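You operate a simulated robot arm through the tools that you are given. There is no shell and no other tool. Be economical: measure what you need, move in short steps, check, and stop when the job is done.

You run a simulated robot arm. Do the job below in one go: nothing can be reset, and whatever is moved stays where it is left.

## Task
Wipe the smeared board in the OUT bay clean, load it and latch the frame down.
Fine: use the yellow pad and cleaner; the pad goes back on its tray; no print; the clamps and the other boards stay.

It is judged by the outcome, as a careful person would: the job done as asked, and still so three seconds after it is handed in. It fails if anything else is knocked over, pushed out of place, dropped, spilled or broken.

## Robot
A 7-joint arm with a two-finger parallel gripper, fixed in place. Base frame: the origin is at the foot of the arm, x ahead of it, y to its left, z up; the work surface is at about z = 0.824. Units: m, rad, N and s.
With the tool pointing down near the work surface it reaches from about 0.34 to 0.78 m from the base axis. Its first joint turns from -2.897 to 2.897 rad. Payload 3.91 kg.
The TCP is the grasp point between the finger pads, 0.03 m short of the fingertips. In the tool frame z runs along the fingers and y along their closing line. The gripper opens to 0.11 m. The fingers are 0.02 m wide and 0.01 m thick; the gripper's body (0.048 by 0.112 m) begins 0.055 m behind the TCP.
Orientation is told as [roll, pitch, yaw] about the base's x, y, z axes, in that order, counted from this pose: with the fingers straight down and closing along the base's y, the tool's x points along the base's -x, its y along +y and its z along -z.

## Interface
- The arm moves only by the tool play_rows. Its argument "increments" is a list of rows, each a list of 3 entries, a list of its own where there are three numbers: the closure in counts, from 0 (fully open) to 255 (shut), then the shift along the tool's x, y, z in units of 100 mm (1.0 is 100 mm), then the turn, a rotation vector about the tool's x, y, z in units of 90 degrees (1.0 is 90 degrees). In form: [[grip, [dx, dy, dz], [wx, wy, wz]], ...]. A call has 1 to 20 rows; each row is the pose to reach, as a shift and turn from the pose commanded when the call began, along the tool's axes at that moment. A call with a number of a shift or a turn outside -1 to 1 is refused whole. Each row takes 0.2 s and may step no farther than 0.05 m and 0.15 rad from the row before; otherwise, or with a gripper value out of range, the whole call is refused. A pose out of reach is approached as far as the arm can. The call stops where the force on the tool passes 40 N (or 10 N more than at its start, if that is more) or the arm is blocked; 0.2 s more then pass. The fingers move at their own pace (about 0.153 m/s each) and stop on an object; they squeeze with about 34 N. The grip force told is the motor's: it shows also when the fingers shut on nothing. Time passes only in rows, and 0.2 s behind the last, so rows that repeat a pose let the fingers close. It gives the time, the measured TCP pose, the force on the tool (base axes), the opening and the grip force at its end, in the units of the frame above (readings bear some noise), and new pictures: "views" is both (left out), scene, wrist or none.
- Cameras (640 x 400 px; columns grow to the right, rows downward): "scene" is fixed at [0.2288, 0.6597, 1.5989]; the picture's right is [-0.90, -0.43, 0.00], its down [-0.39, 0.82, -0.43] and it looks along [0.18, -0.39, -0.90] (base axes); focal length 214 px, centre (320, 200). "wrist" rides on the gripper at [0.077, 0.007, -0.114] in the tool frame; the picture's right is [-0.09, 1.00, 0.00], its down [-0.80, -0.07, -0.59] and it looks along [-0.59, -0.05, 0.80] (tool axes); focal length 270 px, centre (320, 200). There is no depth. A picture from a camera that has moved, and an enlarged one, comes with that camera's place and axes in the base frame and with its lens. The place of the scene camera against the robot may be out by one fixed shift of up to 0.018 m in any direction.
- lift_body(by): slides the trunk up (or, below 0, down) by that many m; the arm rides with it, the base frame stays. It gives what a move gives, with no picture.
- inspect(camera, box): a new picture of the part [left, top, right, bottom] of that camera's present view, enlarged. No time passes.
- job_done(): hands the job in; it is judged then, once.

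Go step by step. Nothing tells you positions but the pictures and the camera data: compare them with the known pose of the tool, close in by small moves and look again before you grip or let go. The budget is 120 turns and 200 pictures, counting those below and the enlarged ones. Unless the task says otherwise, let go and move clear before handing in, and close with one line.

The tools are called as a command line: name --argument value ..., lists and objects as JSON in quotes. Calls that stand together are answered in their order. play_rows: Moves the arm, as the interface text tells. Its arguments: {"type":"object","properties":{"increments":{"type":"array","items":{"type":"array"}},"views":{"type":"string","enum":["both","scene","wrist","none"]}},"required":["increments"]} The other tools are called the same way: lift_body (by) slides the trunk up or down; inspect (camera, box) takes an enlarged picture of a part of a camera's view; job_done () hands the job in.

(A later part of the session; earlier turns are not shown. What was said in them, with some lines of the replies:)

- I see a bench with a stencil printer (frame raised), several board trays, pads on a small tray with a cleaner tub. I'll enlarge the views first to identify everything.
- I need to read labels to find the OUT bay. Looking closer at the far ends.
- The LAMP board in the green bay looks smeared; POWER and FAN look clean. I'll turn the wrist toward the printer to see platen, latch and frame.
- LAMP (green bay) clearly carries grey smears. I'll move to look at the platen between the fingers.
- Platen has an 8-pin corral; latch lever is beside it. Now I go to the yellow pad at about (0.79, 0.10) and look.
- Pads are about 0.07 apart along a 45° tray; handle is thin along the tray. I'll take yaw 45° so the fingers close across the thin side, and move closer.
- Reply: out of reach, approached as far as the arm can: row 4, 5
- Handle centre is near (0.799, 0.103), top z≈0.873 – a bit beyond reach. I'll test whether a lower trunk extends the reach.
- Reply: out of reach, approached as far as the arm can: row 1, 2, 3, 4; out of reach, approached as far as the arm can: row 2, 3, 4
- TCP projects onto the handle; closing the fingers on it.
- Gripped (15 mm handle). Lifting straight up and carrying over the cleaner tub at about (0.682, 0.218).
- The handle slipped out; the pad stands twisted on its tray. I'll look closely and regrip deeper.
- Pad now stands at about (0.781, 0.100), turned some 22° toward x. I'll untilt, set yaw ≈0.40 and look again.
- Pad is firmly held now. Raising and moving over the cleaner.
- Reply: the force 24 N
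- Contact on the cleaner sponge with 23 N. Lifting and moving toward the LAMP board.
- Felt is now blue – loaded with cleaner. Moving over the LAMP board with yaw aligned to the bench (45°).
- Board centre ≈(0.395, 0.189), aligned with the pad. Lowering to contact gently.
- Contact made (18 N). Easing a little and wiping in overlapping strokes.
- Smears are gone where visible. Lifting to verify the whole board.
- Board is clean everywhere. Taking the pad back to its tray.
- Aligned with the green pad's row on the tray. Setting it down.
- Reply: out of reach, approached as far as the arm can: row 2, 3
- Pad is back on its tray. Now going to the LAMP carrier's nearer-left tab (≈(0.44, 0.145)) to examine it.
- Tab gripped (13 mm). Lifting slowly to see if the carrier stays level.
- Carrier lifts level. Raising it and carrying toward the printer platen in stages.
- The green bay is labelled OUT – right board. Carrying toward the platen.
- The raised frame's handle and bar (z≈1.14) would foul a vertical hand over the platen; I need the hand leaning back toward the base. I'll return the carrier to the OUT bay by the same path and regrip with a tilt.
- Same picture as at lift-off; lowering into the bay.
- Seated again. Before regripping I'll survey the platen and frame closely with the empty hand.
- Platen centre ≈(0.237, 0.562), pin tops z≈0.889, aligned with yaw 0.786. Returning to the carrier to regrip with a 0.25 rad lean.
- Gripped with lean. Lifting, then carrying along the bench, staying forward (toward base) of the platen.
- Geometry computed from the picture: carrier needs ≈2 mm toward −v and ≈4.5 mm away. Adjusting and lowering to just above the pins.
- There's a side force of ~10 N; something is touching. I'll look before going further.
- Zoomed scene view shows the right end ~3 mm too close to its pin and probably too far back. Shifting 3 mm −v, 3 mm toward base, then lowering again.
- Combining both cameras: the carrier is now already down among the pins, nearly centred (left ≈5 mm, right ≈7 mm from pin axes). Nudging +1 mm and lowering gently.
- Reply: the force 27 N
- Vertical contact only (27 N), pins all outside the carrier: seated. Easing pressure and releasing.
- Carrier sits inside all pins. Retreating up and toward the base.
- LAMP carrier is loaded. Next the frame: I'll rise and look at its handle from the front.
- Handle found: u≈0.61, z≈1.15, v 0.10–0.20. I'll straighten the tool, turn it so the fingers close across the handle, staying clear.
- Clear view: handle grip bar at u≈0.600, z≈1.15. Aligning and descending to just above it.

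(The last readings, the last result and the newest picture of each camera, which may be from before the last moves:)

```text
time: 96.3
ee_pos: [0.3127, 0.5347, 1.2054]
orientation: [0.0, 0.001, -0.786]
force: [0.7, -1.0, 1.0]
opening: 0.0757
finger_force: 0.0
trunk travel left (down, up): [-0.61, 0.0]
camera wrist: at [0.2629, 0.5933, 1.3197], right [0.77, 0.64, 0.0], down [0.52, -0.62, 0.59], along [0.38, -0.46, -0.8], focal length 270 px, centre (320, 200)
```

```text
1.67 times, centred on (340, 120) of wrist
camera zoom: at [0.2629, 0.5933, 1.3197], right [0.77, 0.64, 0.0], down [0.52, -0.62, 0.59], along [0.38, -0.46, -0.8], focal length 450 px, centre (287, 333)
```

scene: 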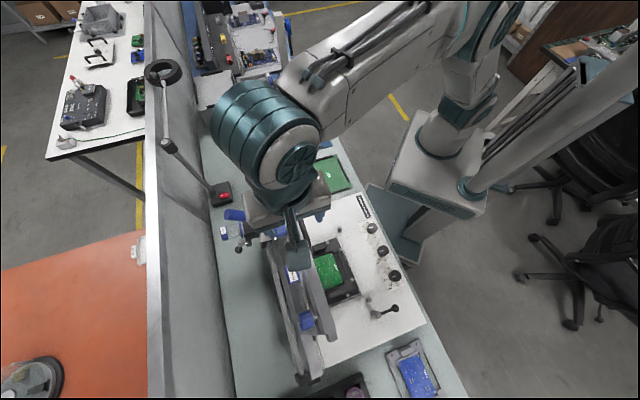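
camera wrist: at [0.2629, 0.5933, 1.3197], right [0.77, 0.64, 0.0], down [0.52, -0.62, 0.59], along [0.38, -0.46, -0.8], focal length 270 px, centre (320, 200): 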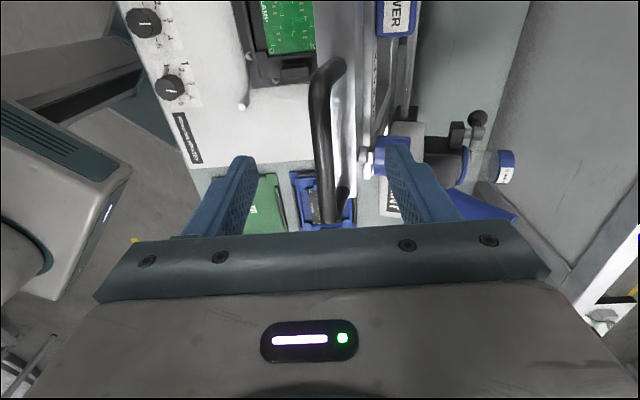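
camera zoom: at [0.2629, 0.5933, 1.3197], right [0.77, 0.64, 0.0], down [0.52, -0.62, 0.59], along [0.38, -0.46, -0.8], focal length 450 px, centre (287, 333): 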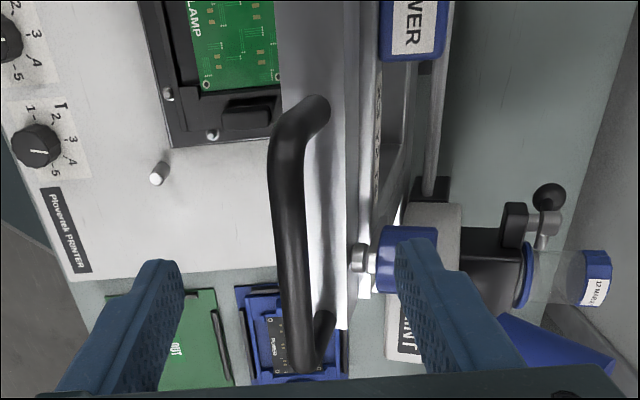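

play_rows --increments '[[135, [0, 0.02, 0.1], [0, 0, 0]], [135, [0, 0.02, 0.25], [0, 0, 0]], [135, [0, 0.02, 0.36], [0, 0, 0]]]' --views "both"

inspect --camera "wrist" --box '[200, 0, 480, 240]'

inspect --camera "scene" --box '[240, 190, 360, 310]'

```text
time: 97.1
ee_pos: [0.3136, 0.5366, 1.17]
orientation: [0.001, 0.0, -0.787]
force: [0.3, 0.5, 0.3]
opening: 0.0514
finger_force: 0.1
trunk travel left (down, up): [-0.61, 0.0]
camera wrist: at [0.2645, 0.5945, 1.2838], right [0.77, 0.64, 0.0], down [0.52, -0.62, 0.6], along [0.38, -0.46, -0.8], focal length 270 px, centre (320, 200)
```

scene: 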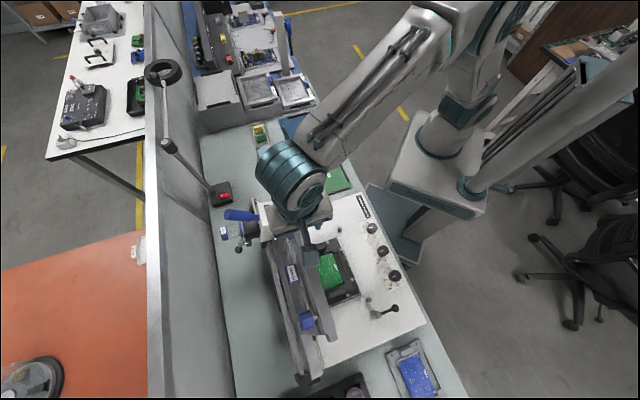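
wrist: 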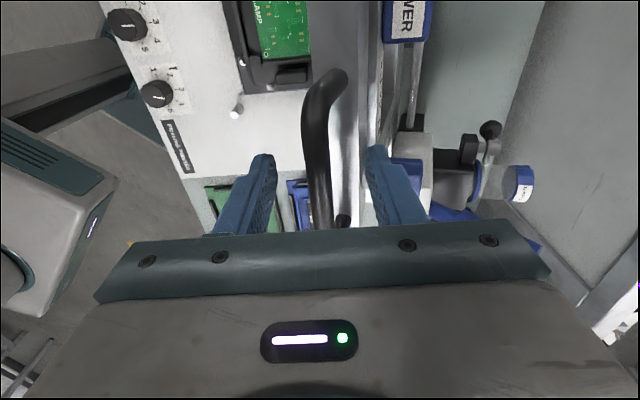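

```text
1.67 times, centred on (340, 120) of wrist
camera zoom: at [0.2645, 0.5945, 1.2838], right [0.77, 0.64, 0.0], down [0.52, -0.62, 0.6], along [0.38, -0.46, -0.8], focal length 450 px, centre (287, 333)
```

zoom: 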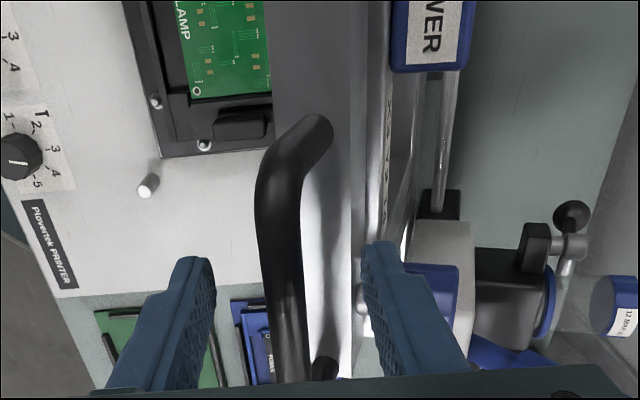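

```text
3.33 times, centred on (300, 250) of scene
camera zoom: at [0.2288, 0.6597, 1.5989], right [-0.9, -0.43, 0.0], down [-0.39, 0.82, -0.43], along [0.18, -0.39, -0.9], focal length 715 px, centre (387, 33)
```

zoom: 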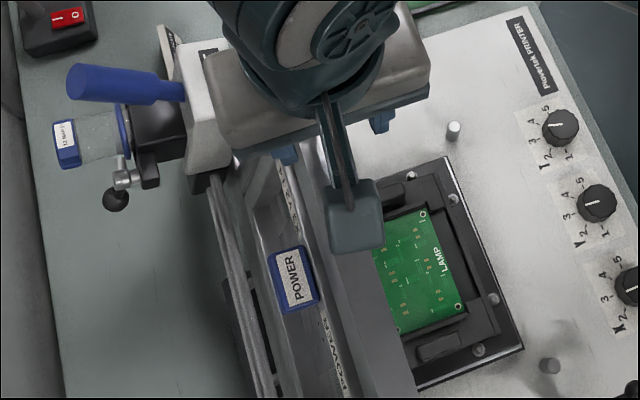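

play_rows --increments '[[135, [0, 0, 0.04], [0, 0, 0]], [200, [0, 0, 0.04], [0, 0, 0]], [255, [0, 0, 0.04], [0, 0, 0]], [255, [0, 0, 0.04], [0, 0, 0]], [255, [0, 0, 0.04], [0, 0, 0]]]' --views "wrist"

inspect --camera "wrist" --box '[200, 0, 480, 240]'

```text
time: 98.3
ee_pos: [0.3144, 0.5365, 1.1668]
orientation: [0.001, 0.001, -0.787]
force: [5.8, 5.6, 2.3]
opening: 0.0295
finger_force: 44.9
trunk travel left (down, up): [-0.61, 0.0]
camera wrist: at [0.2653, 0.5952, 1.2799], right [0.77, 0.64, 0.0], down [0.52, -0.62, 0.59], along [0.38, -0.46, -0.8], focal length 270 px, centre (320, 200)
```

wrist: 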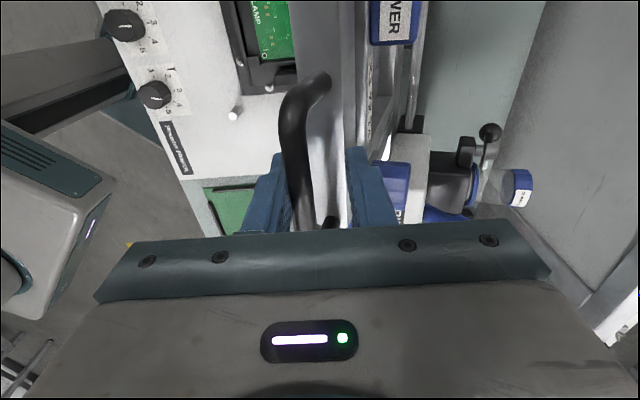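

```text
1.67 times, centred on (340, 120) of wrist
camera zoom: at [0.2653, 0.5952, 1.2799], right [0.77, 0.64, 0.0], down [0.52, -0.62, 0.59], along [0.38, -0.46, -0.8], focal length 450 px, centre (287, 333)
```

zoom: 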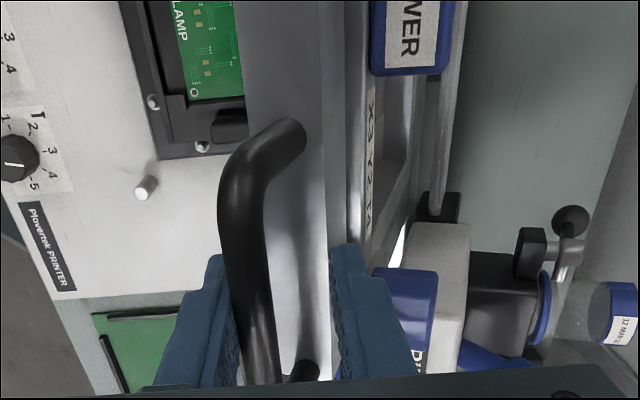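

Rear finger met the bar's edge – too deep. Reopening, raising, and regripping only the handle.

play_rows --increments '[[135, [0, 0, 0], [0, 0, 0]], [135, [0, 0, 0], [0, 0, 0]], [135, [0, -0.04, -0.1], [0, 0, 0]], [135, [0, -0.04, -0.1], [0, 0, 0]]]' --views "wrist"

inspect --camera "wrist" --box '[200, 0, 480, 240]'

inspect --camera "scene" --box '[240, 190, 360, 310]'

```text
time: 99.3
ee_pos: [0.3113, 0.5346, 1.1764]
orientation: [0.0, 0.0, -0.785]
force: [-0.3, -0.2, 0.1]
opening: 0.0519
finger_force: 0.1
trunk travel left (down, up): [-0.61, 0.0]
camera wrist: at [0.2615, 0.5918, 1.29], right [0.77, 0.64, 0.0], down [0.52, -0.62, 0.59], along [0.38, -0.46, -0.8], focal length 270 px, centre (320, 200)
```

wrist: 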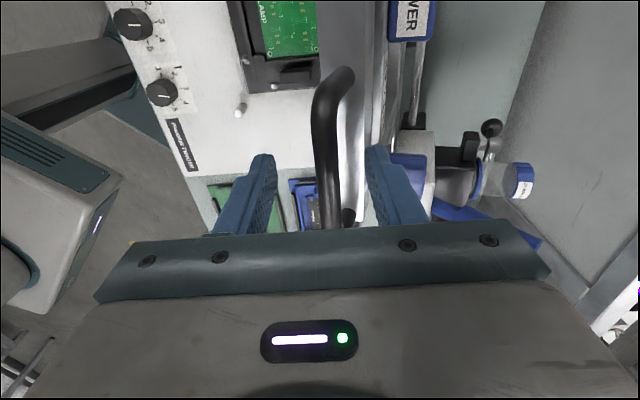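

```text
1.67 times, centred on (340, 120) of wrist
camera zoom: at [0.2615, 0.5918, 1.29], right [0.77, 0.64, 0.0], down [0.52, -0.62, 0.59], along [0.38, -0.46, -0.8], focal length 450 px, centre (287, 333)
```

zoom: 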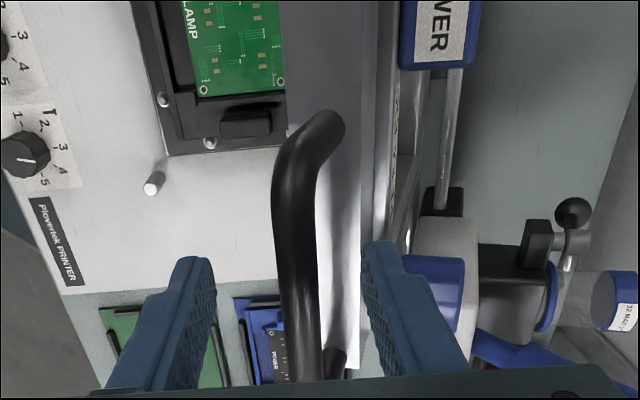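

```text
3.33 times, centred on (300, 250) of scene
camera zoom: at [0.2288, 0.6597, 1.5989], right [-0.9, -0.43, 0.0], down [-0.39, 0.82, -0.43], along [0.18, -0.39, -0.9], focal length 715 px, centre (387, 33)
```

zoom: 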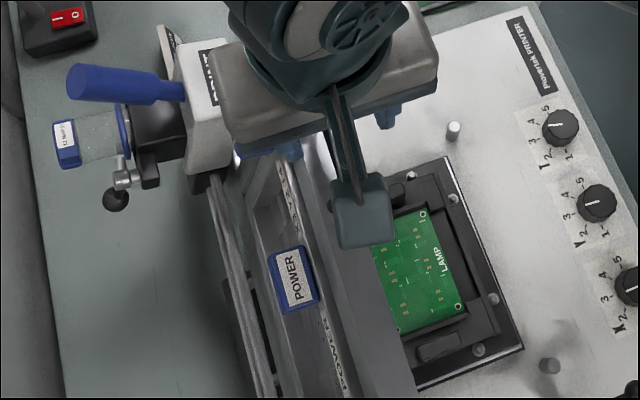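

play_rows --increments '[[135, [0, 0.05, 0.02], [0, 0, 0]], [190, [0, 0.05, 0.02], [0, 0, 0]], [225, [0, 0.05, 0.02], [0, 0, 0]], [255, [0, 0.05, 0.02], [0, 0, 0]], [255, [0, 0.05, 0.02], [0, 0, 0]]]' --views "wrist"

inspect --camera "wrist" --box '[200, 0, 480, 240]'

```text
time: 100.5
ee_pos: [0.3152, 0.537, 1.1736]
orientation: [0.001, -0.001, -0.786]
force: [-1.1, -2.1, -0.7]
opening: 0.0117
finger_force: 45.0
trunk travel left (down, up): [-0.61, 0.0]
camera wrist: at [0.2648, 0.5951, 1.2881], right [0.77, 0.64, 0.0], down [0.52, -0.62, 0.59], along [0.38, -0.46, -0.8], focal length 270 px, centre (320, 200)
```

wrist: 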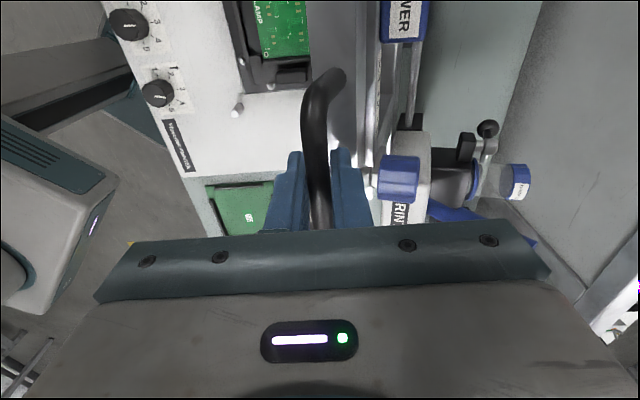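

```text
1.67 times, centred on (340, 120) of wrist
camera zoom: at [0.2648, 0.5951, 1.2881], right [0.77, 0.64, 0.0], down [0.52, -0.62, 0.59], along [0.38, -0.46, -0.8], focal length 450 px, centre (287, 333)
```

zoom: 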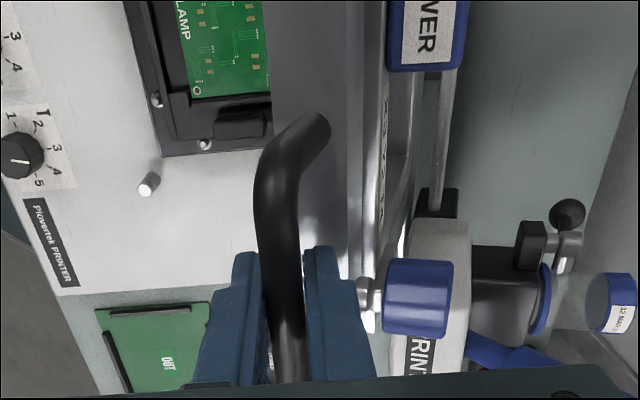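

Handle alone is pinched now (12 mm). Hinge estimated at u≈0.687, z≈0.905; I'll swing the frame down along an arc in small steps, watching forces.

play_rows --increments '[[255, [0, -0.12, 0.045], [0, 0, 0]], [255, [0, -0.251, 0.102], [0, 0, 0]], [255, [0, -0.35, 0.152], [0, 0, 0]], [255, [0, -0.452, 0.206], [0, 0, 0]]]' --views "both"

inspect --camera "wrist" --box '[200, 0, 480, 240]'

```text
time: 101.5
ee_pos: [0.2817, 0.5033, 1.1536]
orientation: [-0.002, 0.0, -0.783]
force: [-1.4, -1.8, 5.2]
opening: 0.0117
finger_force: 45.2
trunk travel left (down, up): [-0.61, 0.0]
camera wrist: at [0.2326, 0.5629, 1.2672], right [0.77, 0.64, 0.0], down [0.52, -0.62, 0.59], along [0.38, -0.46, -0.8], focal length 270 px, centre (320, 200)
```

scene: 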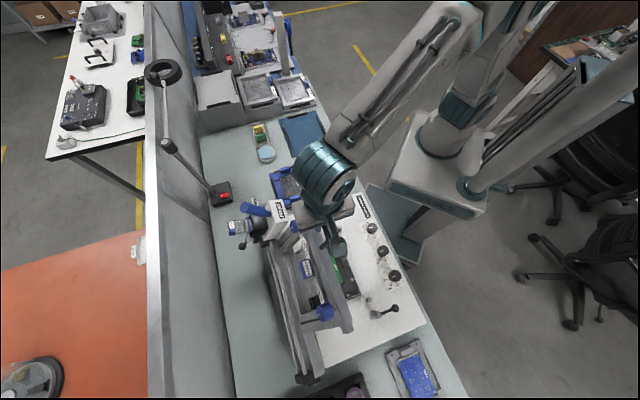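
wrist: 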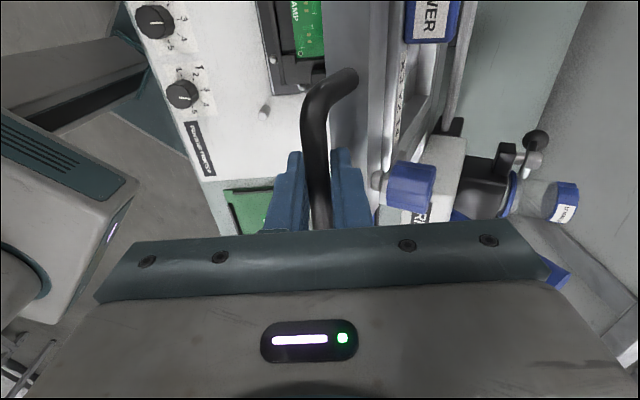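

```text
1.67 times, centred on (340, 120) of wrist
camera zoom: at [0.2326, 0.5629, 1.2672], right [0.77, 0.64, 0.0], down [0.52, -0.62, 0.59], along [0.38, -0.46, -0.8], focal length 450 px, centre (287, 333)
```

zoom: 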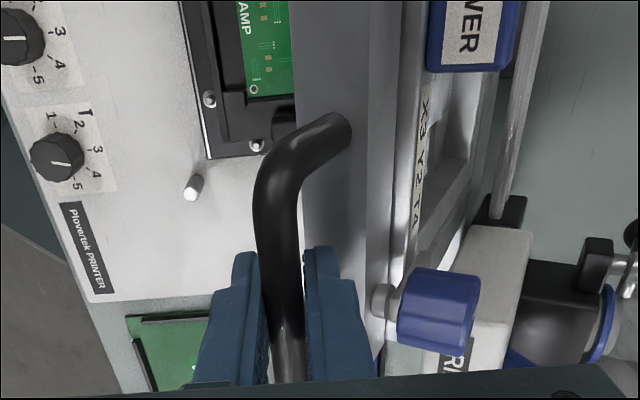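

Frame follows smoothly. Continuing the arc.

play_rows --increments '[[255, [0, -0.1, 0.058], [0, 0, 0]], [255, [0, -0.19, 0.121], [0, 0, 0]], [255, [0, -0.28, 0.187], [0, 0, 0]], [255, [0, -0.369, 0.259], [0, 0, 0]], [255, [0, -0.455, 0.333], [0, 0, 0]], [255, [0, -0.536, 0.411], [0, 0, 0]]]' --views "wrist"

inspect --camera "scene" --box '[210, 170, 430, 400]'

```text
time: 102.9
ee_pos: [0.2425, 0.4653, 1.1109]
orientation: [0.0, 0.0, -0.785]
force: [-4.2, -3.1, 6.6]
opening: 0.0118
finger_force: 45.0
trunk travel left (down, up): [-0.61, 0.0]
camera wrist: at [0.194, 0.5242, 1.2262], right [0.77, 0.64, 0.0], down [0.52, -0.62, 0.6], along [0.38, -0.46, -0.8], focal length 270 px, centre (320, 200)
```

wrist: 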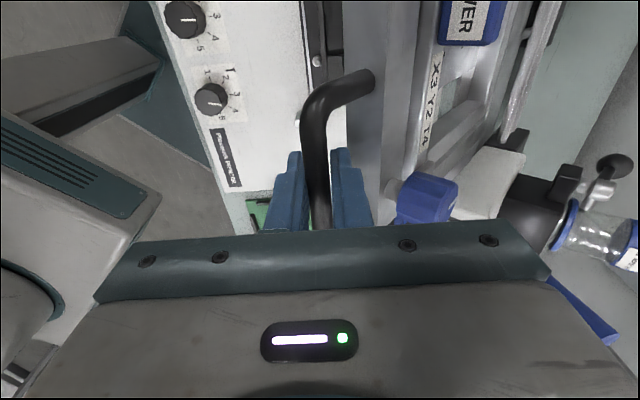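

```text
1.74 times, centred on (320, 285) of scene
camera zoom: at [0.2288, 0.6597, 1.5989], right [-0.9, -0.43, 0.0], down [-0.39, 0.82, -0.43], along [0.18, -0.39, -0.9], focal length 373 px, centre (320, 52)
```

zoom: 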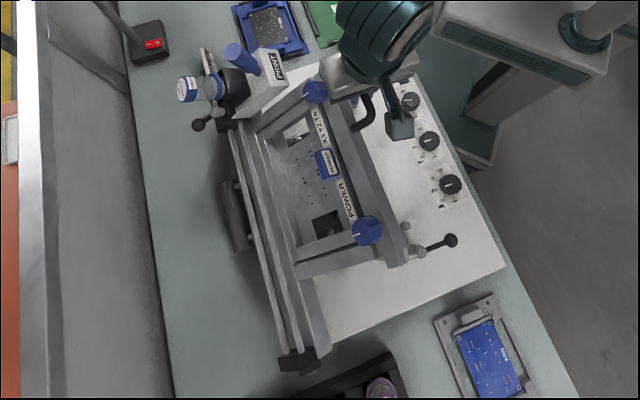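

play_rows --increments '[[255, [0, -0.078, 0.083], [0, 0, 0]], [255, [0, -0.153, 0.167], [0, 0, 0]], [255, [0, -0.224, 0.256], [0, 0, 0]], [255, [0, -0.29, 0.346], [0, 0, 0]], [255, [0, -0.352, 0.44], [0, 0, 0]], [255, [0, -0.412, 0.537], [0, 0, 0]], [255, [0, -0.466, 0.636], [0, 0, 0]], [255, [0, -0.516, 0.737], [0, 0, 0]]]' --views "wrist"

inspect --camera "scene" --box '[210, 170, 430, 400]'

```text
time: 104.7
ee_pos: [0.2031, 0.428, 1.0403]
orientation: [0.001, -0.001, -0.784]
force: [-17.9, -16.4, 10.6]
opening: 0.012
finger_force: 45.0
trunk travel left (down, up): [-0.61, 0.0]
camera wrist: at [0.1552, 0.4855, 1.1539], right [0.77, 0.64, 0.0], down [0.52, -0.62, 0.6], along [0.38, -0.46, -0.8], focal length 270 px, centre (320, 200)
```

wrist: 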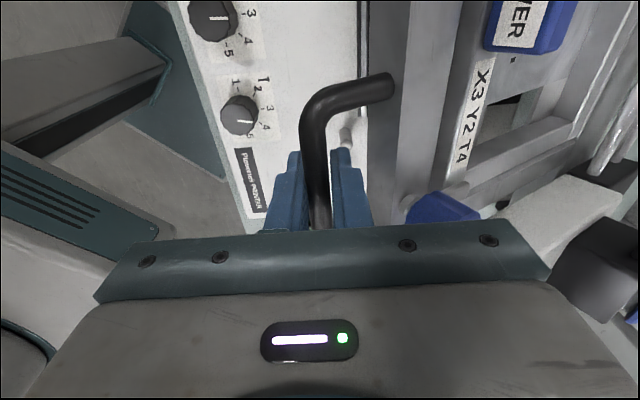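

```text
1.74 times, centred on (320, 285) of scene
camera zoom: at [0.2288, 0.6597, 1.5989], right [-0.9, -0.43, 0.0], down [-0.39, 0.82, -0.43], along [0.18, -0.39, -0.9], focal length 373 px, centre (320, 52)
```

zoom: 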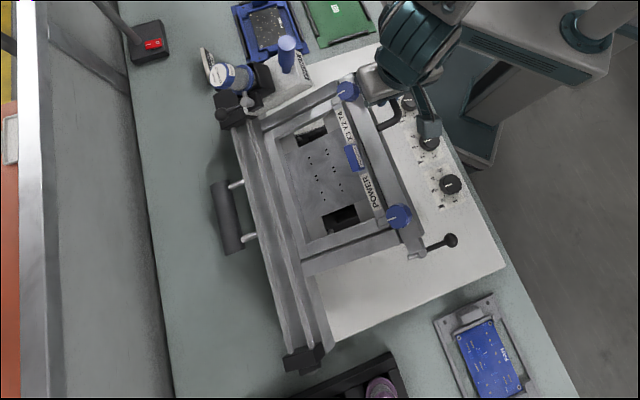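

Radius is a bit larger than assumed (24 N outward). Relieving outward and continuing in smaller steps.

play_rows --increments '[[255, [0, -0.05, 0.0], [0, 0, 0]], [255, [0, -0.12, 0.13], [0, 0, 0]], [255, [0, -0.19, 0.26], [0, 0, 0]]]' --views "none"

```text
time: 105.5
ee_pos: [0.1952, 0.4185, 1.0122]
orientation: [0.0, 0.0, -0.785]
force: [-2.6, 6.8, -3.7]
opening: 0.0117
finger_force: 45.8
trunk travel left (down, up): [-0.61, 0.0]
```

play_rows --increments '[[255, [0, -0.04, 0.09], [0, 0, 0]], [255, [0, -0.078, 0.18], [0, 0, 0]], [255, [0, -0.11, 0.275], [0, 0, 0]]]' --views "both"

inspect --camera "scene" --box '[270, 190, 410, 330]'

inspect --camera "wrist" --box '[200, 0, 480, 240]'

```text
time: 106.3
ee_pos: [0.1874, 0.4105, 0.9839]
orientation: [0.0, 0.0, -0.787]
force: [5.3, 13.2, -6.3]
opening: 0.0116
finger_force: 44.4
trunk travel left (down, up): [-0.61, 0.0]
camera wrist: at [0.1391, 0.4692, 1.0983], right [0.77, 0.64, 0.0], down [0.52, -0.62, 0.59], along [0.38, -0.46, -0.8], focal length 270 px, centre (320, 200)
```

scene: 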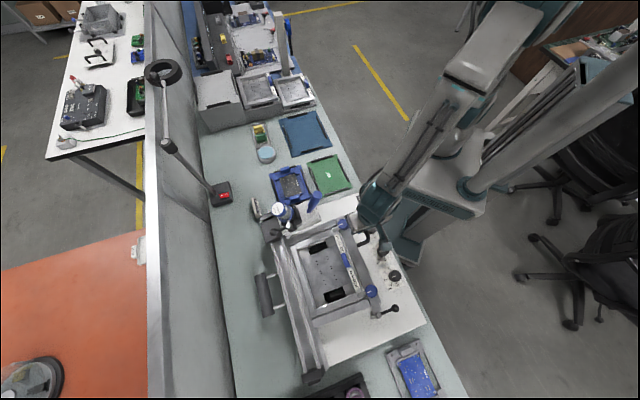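
wrist: 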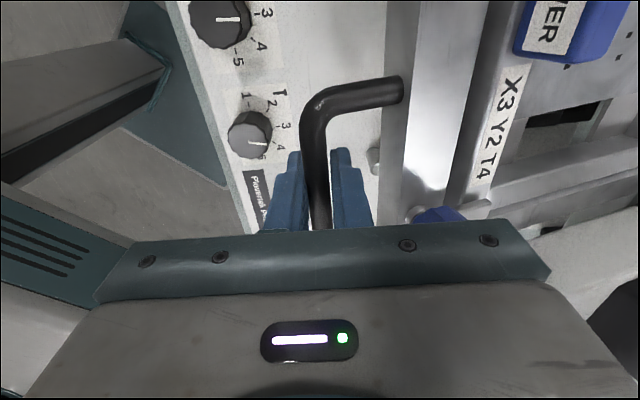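

```text
2.86 times, centred on (340, 260) of scene
camera zoom: at [0.2288, 0.6597, 1.5989], right [-0.9, -0.43, 0.0], down [-0.39, 0.82, -0.43], along [0.18, -0.39, -0.9], focal length 613 px, centre (263, 29)
```

zoom: 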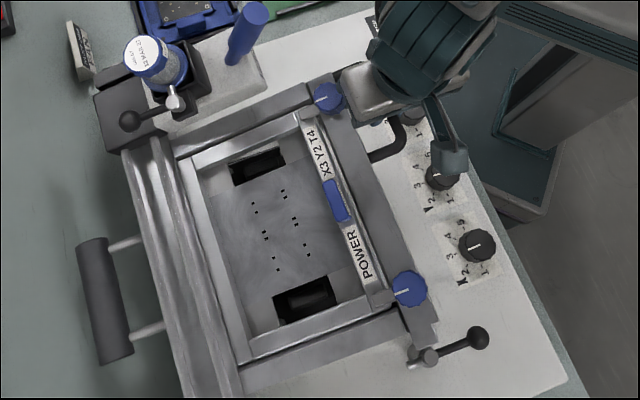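

```text
1.67 times, centred on (340, 120) of wrist
camera zoom: at [0.1391, 0.4692, 1.0983], right [0.77, 0.64, 0.0], down [0.52, -0.62, 0.59], along [0.38, -0.46, -0.8], focal length 450 px, centre (287, 333)
```

zoom: 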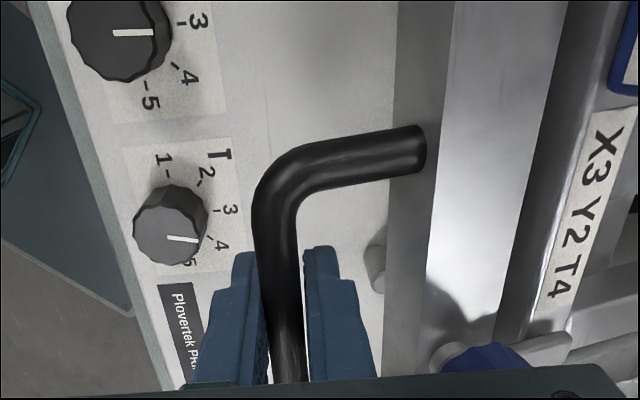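

play_rows --increments '[[255, [0, 0.02, 0.05], [0, 0, 0]], [255, [0, 0.005, 0.12], [0, 0, 0]], [255, [0, -0.01, 0.18], [0, 0, 0]]]' --views "wrist"

inspect --camera "scene" --box '[320, 220, 410, 320]'

inspect --camera "wrist" --box '[260, 0, 460, 240]'

```text
time: 107.1
ee_pos: [0.184, 0.4069, 0.9671]
orientation: [0.0, -0.001, -0.782]
force: [-1.7, -2.1, -2.4]
opening: 0.0115
finger_force: 45.1
trunk travel left (down, up): [-0.61, 0.0]
camera wrist: at [0.136, 0.4663, 1.0807], right [0.77, 0.64, 0.0], down [0.52, -0.61, 0.6], along [0.38, -0.46, -0.8], focal length 270 px, centre (320, 200)
```

wrist: 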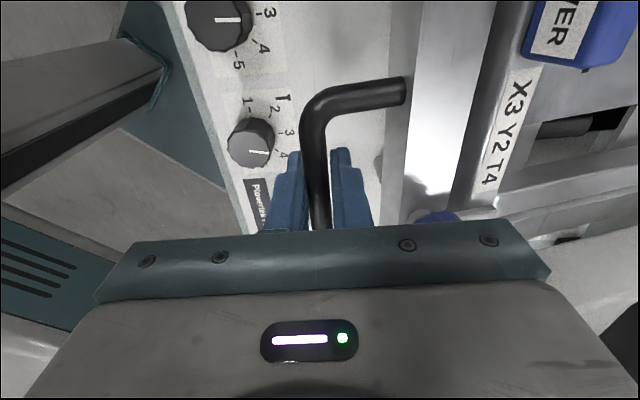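

```text
4.00 times, centred on (365, 270) of scene
camera zoom: at [0.2288, 0.6597, 1.5989], right [-0.9, -0.43, 0.0], down [-0.39, 0.82, -0.43], along [0.18, -0.39, -0.9], focal length 858 px, centre (140, -80)
```

zoom: 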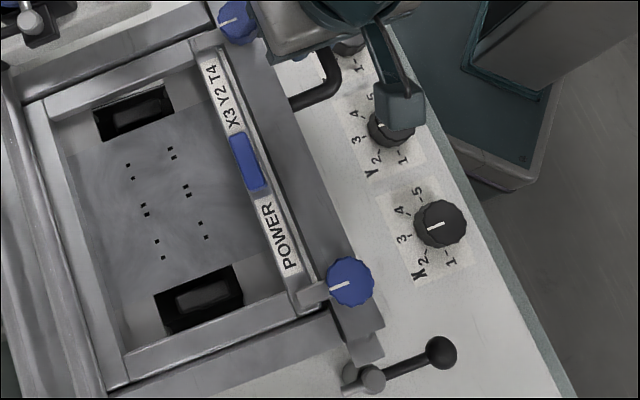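

```text
1.67 times, centred on (360, 120) of wrist
camera zoom: at [0.136, 0.4663, 1.0807], right [0.77, 0.64, 0.0], down [0.52, -0.61, 0.6], along [0.38, -0.46, -0.8], focal length 450 px, centre (253, 333)
```

zoom: 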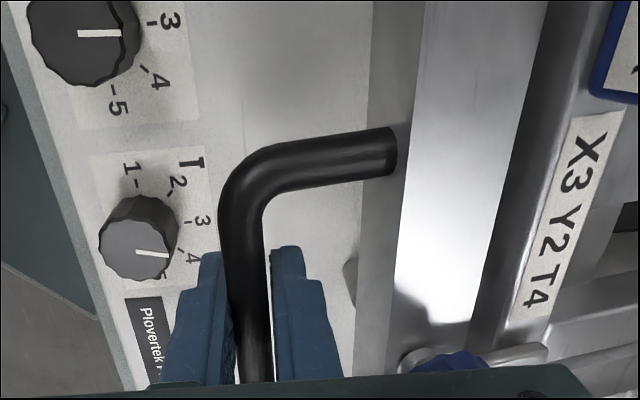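

play_rows --increments '[[255, [0, -0.01, 0.05], [0, 0, 0]], [255, [0, -0.02, 0.1], [0, 0, 0]]]' --views "none"

play_rows --increments '[[255, [0, 0, 0.05], [0, 0, 0]], [255, [0, -0.01, 0.1], [0, 0, 0]]]' --views "none"

```text
time: 107.7
ee_pos: [0.1834, 0.4052, 0.9582]
orientation: [-0.001, -0.003, -0.783]
force: [-3.5, -4.6, -2.7]
opening: 0.0113
finger_force: 45.5
trunk travel left (down, up): [-0.61, 0.0]
no pictures are left
```

```text
time: 108.3
ee_pos: [0.1817, 0.4043, 0.9465]
orientation: [-0.001, 0.0, -0.783]
force: [-5.4, -8.2, -2.5]
opening: 0.0116
finger_force: 45.1
trunk travel left (down, up): [-0.61, 0.0]
no pictures are left
```

Pictures are used up, so I go on by force and known geometry. Lowering the frame until it rests.

play_rows --increments '[[255, [0, -0.025, 0.04], [0, 0, 0]], [255, [0, -0.03, 0.08], [0, 0, 0]]]' --views "none"

play_rows --increments '[[255, [0, -0.005, 0.04], [0, 0, 0]], [255, [0, -0.01, 0.08], [0, 0, 0]]]' --views "none"

```text
time: 108.9
ee_pos: [0.1814, 0.4047, 0.9399]
orientation: [0.002, 0.001, -0.785]
force: [-1.9, -2.3, -2.7]
opening: 0.0119
finger_force: 45.0
trunk travel left (down, up): [-0.61, 0.0]
no pictures are left
```

```text
time: 109.5
ee_pos: [0.1816, 0.4043, 0.9309]
orientation: [0.0, 0.0, -0.785]
force: [2.5, 0.4, -3.7]
opening: 0.0118
finger_force: 44.9
trunk travel left (down, up): [-0.61, 0.0]
no pictures are left
```

play_rows --increments '[[255, [0, 0.005, 0.04], [0, 0, 0]], [255, [0, 0.008, 0.08], [0, 0, 0]]]' --views "none"

play_rows --increments '[[255, [0, 0.003, 0.03], [0, 0, 0]], [255, [0, 0.006, 0.06], [0, 0, 0]]]' --views "none"

```text
time: 110.1
ee_pos: [0.1816, 0.4036, 0.9242]
orientation: [-0.003, -0.001, -0.785]
force: [-1.5, -5.1, -4.1]
opening: 0.0119
finger_force: 45.0
trunk travel left (down, up): [-0.61, 0.0]
no pictures are left
```

```text
time: 110.7
ee_pos: [0.181, 0.4034, 0.9162]
orientation: [-0.002, -0.002, -0.785]
force: [-6.4, -9.0, -4.1]
opening: 0.0116
finger_force: 45.5
trunk travel left (down, up): [-0.61, 0.0]
no pictures are left
```

play_rows --increments '[[255, [0, -0.025, 0.03], [0, 0, 0]], [255, [0, -0.025, 0.06], [0, 0, 0]]]' --views "none"

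play_rows --increments '[[255, [0, 0, 0.03], [0, 0, 0]], [255, [0, 0, 0.06], [0, 0, 0]]]' --views "none"

```text
time: 111.3
ee_pos: [0.1799, 0.4025, 0.9119]
orientation: [0.001, -0.001, -0.787]
force: [-0.1, -0.9, -3.2]
opening: 0.0119
finger_force: 45.0
trunk travel left (down, up): [-0.61, 0.0]
no pictures are left
```

```text
time: 111.9
ee_pos: [0.1805, 0.403, 0.9046]
orientation: [0.0, 0.001, -0.786]
force: [0.3, -0.4, 1.6]
opening: 0.0115
finger_force: 45.5
trunk travel left (down, up): [-0.61, 0.0]
no pictures are left
```

play_rows --increments '[[255, [0, 0, 0.02], [0, 0, 0]], [255, [0, 0, 0.03], [0, 0, 0]]]' --views "none"

```text
time: 112.5
ee_pos: [0.1809, 0.4029, 0.9049]
orientation: [0.008, 0.004, -0.784]
force: [1.4, 1.5, 35.0]
opening: 0.012
finger_force: 45.2
trunk travel left (down, up): [-0.61, 0.0]
no pictures are left
```

Firm support at 35 N. Easing off, opening slightly so the frame rests on its own, then rising.

play_rows --increments '[[255, [0, 0, -0.03], [0, 0, 0]], [235, [0, 0, -0.03], [0, 0, 0]], [205, [0, 0, -0.03], [0, 0, 0]], [200, [0, 0, -0.03], [0, 0, 0]]]' --views "none"

play_rows --increments '[[200, [0, 0, -0.15], [0, 0, 0]], [200, [0, 0, -0.4], [0, 0, 0]], [200, [0, 0, -0.7], [0, 0, 0]]]' --views "wrist"

```text
time: 113.5
ee_pos: [0.1811, 0.4032, 0.9038]
orientation: [-0.002, -0.001, -0.787]
force: [-0.5, 0.3, 0.0]
opening: 0.0238
finger_force: 0.3
trunk travel left (down, up): [-0.61, 0.0]
no pictures are left
```

```text
time: 114.3
ee_pos: [0.1791, 0.4014, 0.9771]
orientation: [0.0, -0.001, -0.783]
force: [1.0, 0.4, 0.6]
opening: 0.0233
finger_force: 0.0
trunk travel left (down, up): [-0.61, 0.0]
no pictures are left
```

Probing from above with closed fingers to measure the handle's rest height.

play_rows --increments '[[255, [0, 0, 0], [0, 0, 0]], [255, [0, 0, 0.1], [0, 0, 0]], [255, [0, 0, 0.2], [0, 0, 0]]]' --views "none"

play_rows --increments '[[255, [0, 0, 0.04], [0, 0, 0]], [255, [0, 0, 0.08], [0, 0, 0]], [255, [0, 0, 0.12], [0, 0, 0]], [255, [0, 0, 0.16], [0, 0, 0]], [255, [0, 0, 0.2], [0, 0, 0]], [255, [0, 0, 0.24], [0, 0, 0]], [255, [0, 0, 0.28], [0, 0, 0]], [255, [0, 0, 0.32], [0, 0, 0]]]' --views "none"

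```text
time: 115.1
ee_pos: [0.1805, 0.4014, 0.9535]
orientation: [-0.002, 0.0, -0.785]
force: [0.2, -0.3, 0.2]
opening: 0.0001
finger_force: 34.2
trunk travel left (down, up): [-0.61, 0.0]
no pictures are left
```

```text
time: 116.2
ee_pos: [0.1798, 0.4017, 0.9438]
orientation: [0.004, 0.007, -0.786]
force: [-3.0, -9.2, 28.0]
opening: 0.0002
finger_force: 34.2
trunk travel left (down, up): [-0.61, 0.0]
stopped in row 5: the force on the tool passed its limit (the readings are from after the stop); the commanded pose is now the measured one
no pictures are left
```

The handle rests at z≈0.907 – frame is down on its stops. Now to the latch: from earlier pictures its axis is near u 0.4675, v 0.383 with the ball lever pointing toward the base; I approach beside the ball.

play_rows --increments '[[255, [0, 0, -0.3], [0, 0, 0]], [255, [0, 0, -0.56], [0, 0, 0]], [255, [0.4, 0.02, -0.56], [0, 0, 0]], [255, [0.8, 0.04, -0.56], [0, 0, 0]], [255, [0.95, 0.04, -0.56], [0, 0, 0]]]' --views "none"

play_rows --increments '[[255, [0.4, 0, 0], [0, 0, 0]], [255, [0.8, 0, 0], [0, 0, 0]], [255, [0.93, 0, 0], [0, 0, 0]]]' --views "none"

```text
time: 117.4
ee_pos: [0.1154, 0.4754, 0.9966]
orientation: [0.005, 0.003, -0.785]
force: [0.2, 0.5, 0.2]
opening: 0.0
finger_force: 34.7
trunk travel left (down, up): [-0.61, 0.0]
no pictures are left
```

```text
time: 118.2
ee_pos: [0.0507, 0.5404, 0.996]
orientation: [0.006, 0.001, -0.784]
force: [-0.3, 0.5, -0.6]
opening: 0.0
finger_force: 34.5
trunk travel left (down, up): [-0.61, 0.0]
no pictures are left
```

play_rows --increments '[[255, [0, -0.03, 0.15], [0, 0, 0]], [255, [0, -0.03, 0.3], [0, 0, 0]], [255, [0, -0.03, 0.45], [0, 0, 0]], [255, [0, -0.03, 0.59], [0, 0, 0]]]' --views "none"

```text
time: 119.2
ee_pos: [0.0495, 0.5375, 0.9368]
orientation: [0.003, 0.002, -0.785]
force: [-0.4, -0.6, 0.1]
opening: 0.0001
finger_force: 33.9
trunk travel left (down, up): [-0.61, 0.0]
no pictures are left
```

play_rows --increments '[[255, [0.05, 0, 0], [0, 0, 0]], [255, [0.1, 0, 0], [0, 0, 0]], [255, [0.15, 0, 0], [0, 0, 0]]]' --views "none"

play_rows --increments '[[255, [0.03, 0, 0], [0, 0, 0]], [255, [0.06, 0, 0], [0, 0, 0]]]' --views "none"

play_rows --increments '[[255, [0.03, 0, 0], [0, 0, 0]], [255, [0.06, 0, 0], [0, 0, 0]]]' --views "none"

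```text
time: 120.0
ee_pos: [0.0385, 0.5486, 0.9377]
orientation: [0.004, 0.005, -0.787]
force: [-0.3, -0.2, 0.4]
opening: 0.0002
finger_force: 33.8
trunk travel left (down, up): [-0.61, 0.0]
no pictures are left
```

```text
time: 120.6
ee_pos: [0.034, 0.5532, 0.9385]
orientation: [0.005, 0.004, -0.784]
force: [0.1, -0.4, -0.3]
opening: 0.0
finger_force: 33.6
trunk travel left (down, up): [-0.61, 0.0]
no pictures are left
```

```text
time: 121.2
ee_pos: [0.0298, 0.5573, 0.9377]
orientation: [0.004, 0.003, -0.785]
force: [0.1, -1.2, -0.9]
opening: 0.0
finger_force: 34.2
trunk travel left (down, up): [-0.61, 0.0]
no pictures are left
```

play_rows --increments '[[255, [0.05, 0.001, 0], [0, 0, 0]], [255, [0.096, 0.003, 0], [0, 0, 0]], [255, [0.14, 0.006, 0], [0, 0, 0]], [255, [0.186, 0.011, 0], [0, 0, 0]]]' --views "none"

```text
time: 122.2
ee_pos: [0.0179, 0.5711, 0.9378]
orientation: [0.003, 0.002, -0.785]
force: [0.5, -0.2, -0.4]
opening: 0.0
finger_force: 33.9
trunk travel left (down, up): [-0.61, 0.0]
no pictures are left
```

Little resistance: the lever swings freely. Following its arc onward, watching for the stop.

play_rows --increments '[[255, [0.045, 0.01, 0], [0, 0, 0]], [255, [0.088, 0.023, 0], [0, 0, 0]], [255, [0.13, 0.042, 0], [0, 0, 0]], [255, [0.17, 0.062, 0], [0, 0, 0]]]' --views "none"

play_rows --increments '[[255, [0.037, 0.026, 0], [0, 0, 0]], [255, [0.074, 0.052, 0], [0, 0, 0]], [255, [0.106, 0.084, 0], [0, 0, 0]], [255, [0.138, 0.116, 0], [0, 0, 0]]]' --views "none"

```text
time: 123.2
ee_pos: [0.0103, 0.5882, 0.9394]
orientation: [0.004, 0.002, -0.785]
force: [1.0, -0.3, 0.0]
opening: 0.0002
finger_force: 34.0
trunk travel left (down, up): [-0.61, 0.0]
no pictures are left
```

```text
time: 124.2
ee_pos: [0.0084, 0.6063, 0.9382]
orientation: [0.004, 0.003, -0.785]
force: [-0.7, 0.3, -0.2]
opening: 0.0
finger_force: 34.0
trunk travel left (down, up): [-0.61, 0.0]
no pictures are left
```

play_rows --increments '[[255, [0.026, 0.037, 0], [0, 0, 0]], [255, [0.052, 0.074, 0], [0, 0, 0]], [255, [0.072, 0.115, 0], [0, 0, 0]]]' --views "none"

play_rows --increments '[[255, [0.013, 0.03, 0], [0, 0, 0]], [255, [0.02, 0.06, 0], [0, 0, 0]]]' --views "none"

```text
time: 125.0
ee_pos: [0.0121, 0.6184, 0.9382]
orientation: [0.006, 0.005, -0.785]
force: [0.6, -0.6, -0.7]
opening: 0.0001
finger_force: 34.5
trunk travel left (down, up): [-0.61, 0.0]
no pictures are left
```

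```text
time: 125.6
ee_pos: [0.0149, 0.6234, 0.9381]
orientation: [0.005, 0.002, -0.784]
force: [0.7, -0.9, 0.3]
opening: 0.0
finger_force: 34.0
trunk travel left (down, up): [-0.61, 0.0]
no pictures are left
```

Now I verify blind: rising and probing from above where the ball should be (≈u 0.473, v 0.433).

play_rows --increments '[[255, [-0.02, -0.06, -0.2], [0, 0, 0]], [255, [-0.02, -0.06, -0.5], [0, 0, 0]], [255, [0.0, 0.0, -0.75], [0, 0, 0]], [255, [0.025, 0.21, -0.75], [0, 0, 0]]]' --views "none"

play_rows --increments '[[255, [0, 0, 0.1], [0, 0, 0]], [255, [0, 0, 0.2], [0, 0, 0]], [255, [0, 0, 0.3], [0, 0, 0]], [255, [0, 0, 0.35], [0, 0, 0]]]' --views "none"

```text
time: 126.6
ee_pos: [0.0282, 0.6417, 1.0134]
orientation: [0.003, 0.002, -0.785]
force: [-0.1, 0.5, -0.4]
opening: 0.0
finger_force: 34.1
trunk travel left (down, up): [-0.61, 0.0]
no pictures are left
```

```text
time: 127.6
ee_pos: [0.0264, 0.6407, 0.9784]
orientation: [0.004, 0.004, -0.785]
force: [-0.2, 1.0, -0.3]
opening: 0.0002
finger_force: 34.1
trunk travel left (down, up): [-0.61, 0.0]
no pictures are left
```

play_rows --increments '[[255, [0, 0, 0.04], [0, 0, 0]], [255, [0, 0, 0.08], [0, 0, 0]], [255, [0, 0, 0.12], [0, 0, 0]]]' --views "none"

play_rows --increments '[[255, [0, 0, 0.04], [0, 0, 0]], [255, [0, 0, 0.08], [0, 0, 0]], [255, [0, 0, 0.12], [0, 0, 0]]]' --views "none"

```text
time: 128.4
ee_pos: [0.0255, 0.6401, 0.9662]
orientation: [0.004, 0.003, -0.786]
force: [0.2, 0.1, -0.9]
opening: 0.0
finger_force: 33.5
trunk travel left (down, up): [-0.61, 0.0]
no pictures are left
```

```text
time: 129.2
ee_pos: [0.0269, 0.6432, 0.9641]
orientation: [0.014, 0.014, -0.785]
force: [0.8, -4.5, 17.2]
opening: 0.0
finger_force: 34.0
trunk travel left (down, up): [-0.61, 0.0]
stopped in row 3: the force on the tool passed its limit (the readings are from after the stop); the commanded pose is now the measured one
no pictures are left
```

The ball is there (contact at tip z≈0.934): the lever did swing ~95°. I'll give it a final gentle push to feel for a stop.

play_rows --increments '[[255, [0, 0, -0.2], [0, 0, 0]], [255, [0, 0, -0.4], [0, 0, 0]], [255, [-0.03, -0.36, -0.4], [0, 0, 0]], [255, [-0.03, -0.36, -0.4], [0, 0, 0]]]' --views "none"

```text
time: 130.2
ee_pos: [0.0037, 0.6155, 1.0026]
orientation: [0.011, 0.009, -0.784]
force: [0.0, -0.4, -0.2]
opening: 0.0001
finger_force: 33.9
trunk travel left (down, up): [-0.61, 0.0]
no pictures are left
```

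play_rows --increments '[[255, [0, 0, 0.2], [0, 0, 0]], [255, [0, 0, 0.4], [0, 0, 0]], [255, [0, 0, 0.65], [0, 0, 0]], [255, [0, 0.07, 0.65], [0, 0, 0]], [255, [0, 0.13, 0.65], [0, 0, 0]]]' --views "none"

play_rows --increments '[[255, [0.005, 0.03, 0], [0, 0, 0]], [255, [0.01, 0.06, 0], [0, 0, 0]]]' --views "none"

```text
time: 131.4
ee_pos: [0.0108, 0.6252, 0.9355]
orientation: [0.01, 0.011, -0.785]
force: [-0.9, -2.1, 1.3]
opening: 0.0
finger_force: 34.4
trunk travel left (down, up): [-0.61, 0.0]
no pictures are left
```

```text
time: 132.0
ee_pos: [0.0126, 0.6266, 0.9362]
orientation: [0.005, 0.007, -0.783]
force: [-9.6, -23.3, 0.1]
opening: 0.0
finger_force: 33.8
trunk travel left (down, up): [-0.61, 0.0]
no pictures are left
```

The lever is against its stop (25 N). Backing off; then a gentle pull test on the handle to confirm the frame is latched.

play_rows --increments '[[255, [0, -0.15, 0], [0, 0, 0]], [255, [0, -0.25, -0.2], [0, 0, 0]], [255, [0, -0.39, -0.6], [0, 0, 0]], [220, [-0.4, -0.39, -0.7], [0, 0, 0]], [200, [-0.8, -0.39, -0.7], [0, 0, 0]]]' --views "none"

play_rows --increments '[[200, [-0.4, 0, 0], [0, 0, 0]], [200, [-0.8, 0, 0], [0, 0, 0]], [200, [-1.0, 0, 0], [0, 0, 0]]]' --views "none"

play_rows --increments '[[200, [-0.4, 0, 0], [0, 0, 0]], [200, [-0.8, 0, 0], [0, 0, 0]], [200, [-0.97, 0, 0], [0, 0, 0]]]' --views "none"

```text
time: 133.2
ee_pos: [0.0465, 0.5446, 1.0056]
orientation: [0.011, 0.011, -0.784]
force: [0.0, -0.6, -0.3]
opening: 0.0241
finger_force: 0.0
trunk travel left (down, up): [-0.61, 0.0]
no pictures are left
```

```text
time: 134.0
ee_pos: [0.1154, 0.4738, 1.0026]
orientation: [0.01, 0.01, -0.786]
force: [-0.4, 0.3, 0.3]
opening: 0.0238
finger_force: 0.1
trunk travel left (down, up): [-0.61, 0.0]
no pictures are left
```

```text
time: 134.8
ee_pos: [0.1846, 0.4062, 1.0026]
orientation: [0.011, 0.01, -0.786]
force: [0.3, 0.6, 0.0]
opening: 0.0238
finger_force: 0.0
trunk travel left (down, up): [-0.61, 0.0]
no pictures are left
```

play_rows --increments '[[200, [0, -0.045, 0.2], [0, 0, 0]], [200, [0, -0.045, 0.4], [0, 0, 0]], [200, [0, -0.045, 0.55], [0, 0, 0]], [200, [0, -0.045, 0.65], [0, 0, 0]], [200, [0, -0.045, 0.75], [0, 0, 0]], [200, [0, -0.045, 0.85], [0, 0, 0]], [200, [0, -0.045, 0.93], [0, 0, 0]]]' --views "none"

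```text
time: 136.4
ee_pos: [0.1812, 0.4049, 0.9075]
orientation: [0.01, 0.009, -0.784]
force: [1.1, 0.7, 0.4]
opening: 0.0237
finger_force: 0.0
trunk travel left (down, up): [-0.61, 0.0]
no pictures are left
```

Straddling the handle again without contact. Closing and pulling up a few millimetres.

play_rows --increments '[[230, [0, 0, 0], [0, 0, 0]], [255, [0, 0, 0], [0, 0, 0]], [255, [0, 0, 0], [0, 0, 0]]]' --views "none"

play_rows --increments '[[255, [0, 0, -0.02], [0, 0, 0]], [255, [0, 0, -0.04], [0, 0, 0]]]' --views "none"

```text
time: 137.2
ee_pos: [0.18, 0.4027, 0.91]
orientation: [0.01, 0.01, -0.782]
force: [-3.2, -5.2, -3.6]
opening: 0.0114
finger_force: 44.7
trunk travel left (down, up): [-0.61, 0.0]
no pictures are left
```

```text
time: 137.8
ee_pos: [0.1814, 0.4028, 0.9118]
orientation: [0.008, 0.007, -0.785]
force: [-5.1, -6.0, -20.4]
opening: 0.0117
finger_force: 44.7
trunk travel left (down, up): [-0.61, 0.0]
no pictures are left
```

The frame resists the pull (20 N over 4 mm, against ~4 N when free): it is latched. Lowering, releasing and clearing.

play_rows --increments '[[255, [0, 0, 0.02], [0, 0, 0]], [255, [0, 0, 0.035], [0, 0, 0]], [230, [0, 0, 0.035], [0, 0, 0]], [200, [0, 0, 0.035], [0, 0, 0]], [200, [0, 0, 0.035], [0, 0, 0]]]' --views "none"

play_rows --increments '[[200, [0, 0, -0.2], [0, 0, 0]], [200, [0, 0, -0.5], [0, 0, 0]], [200, [0, 0, -0.9], [0, 0, 0]]]' --views "none"

play_rows --increments '[[200, [0, 0, -0.4], [0, 0, 0]], [200, [0, 0, -0.8], [0, 0, 0]], [200, [0, -0.2, -1.0], [0, 0, 0]]]' --views "none"

```text
time: 139.0
ee_pos: [0.1827, 0.404, 0.91]
orientation: [0.012, 0.009, -0.785]
force: [-0.3, -0.1, -0.2]
opening: 0.0237
finger_force: 0.0
trunk travel left (down, up): [-0.61, 0.0]
no pictures are left
```

```text
time: 139.8
ee_pos: [0.182, 0.4016, 0.9997]
orientation: [0.011, 0.011, -0.785]
force: [-0.7, -0.9, 0.8]
opening: 0.0239
finger_force: 0.1
trunk travel left (down, up): [-0.61, 0.0]
no pictures are left
```

```text
time: 140.6
ee_pos: [0.1672, 0.3854, 1.0994]
orientation: [0.014, 0.01, -0.786]
force: [0.0, 0.0, 0.5]
opening: 0.0235
finger_force: 0.0
trunk travel left (down, up): [-0.61, 0.0]
no pictures are left
```

The arm is clear of everything, so I'm handing the job in.

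job_done

```text
The job is handed in.
```

The LAMP board from the OUT bay is wiped clean and loaded on the platen, the frame is down and latched, and the yellow pad is back on its tray. No print was made. I ran out of pictures as the frame was coming down, so the last of the lowering and the latch were done by feel. The lever reached its stop, and the frame held against a 20 N upward pull.
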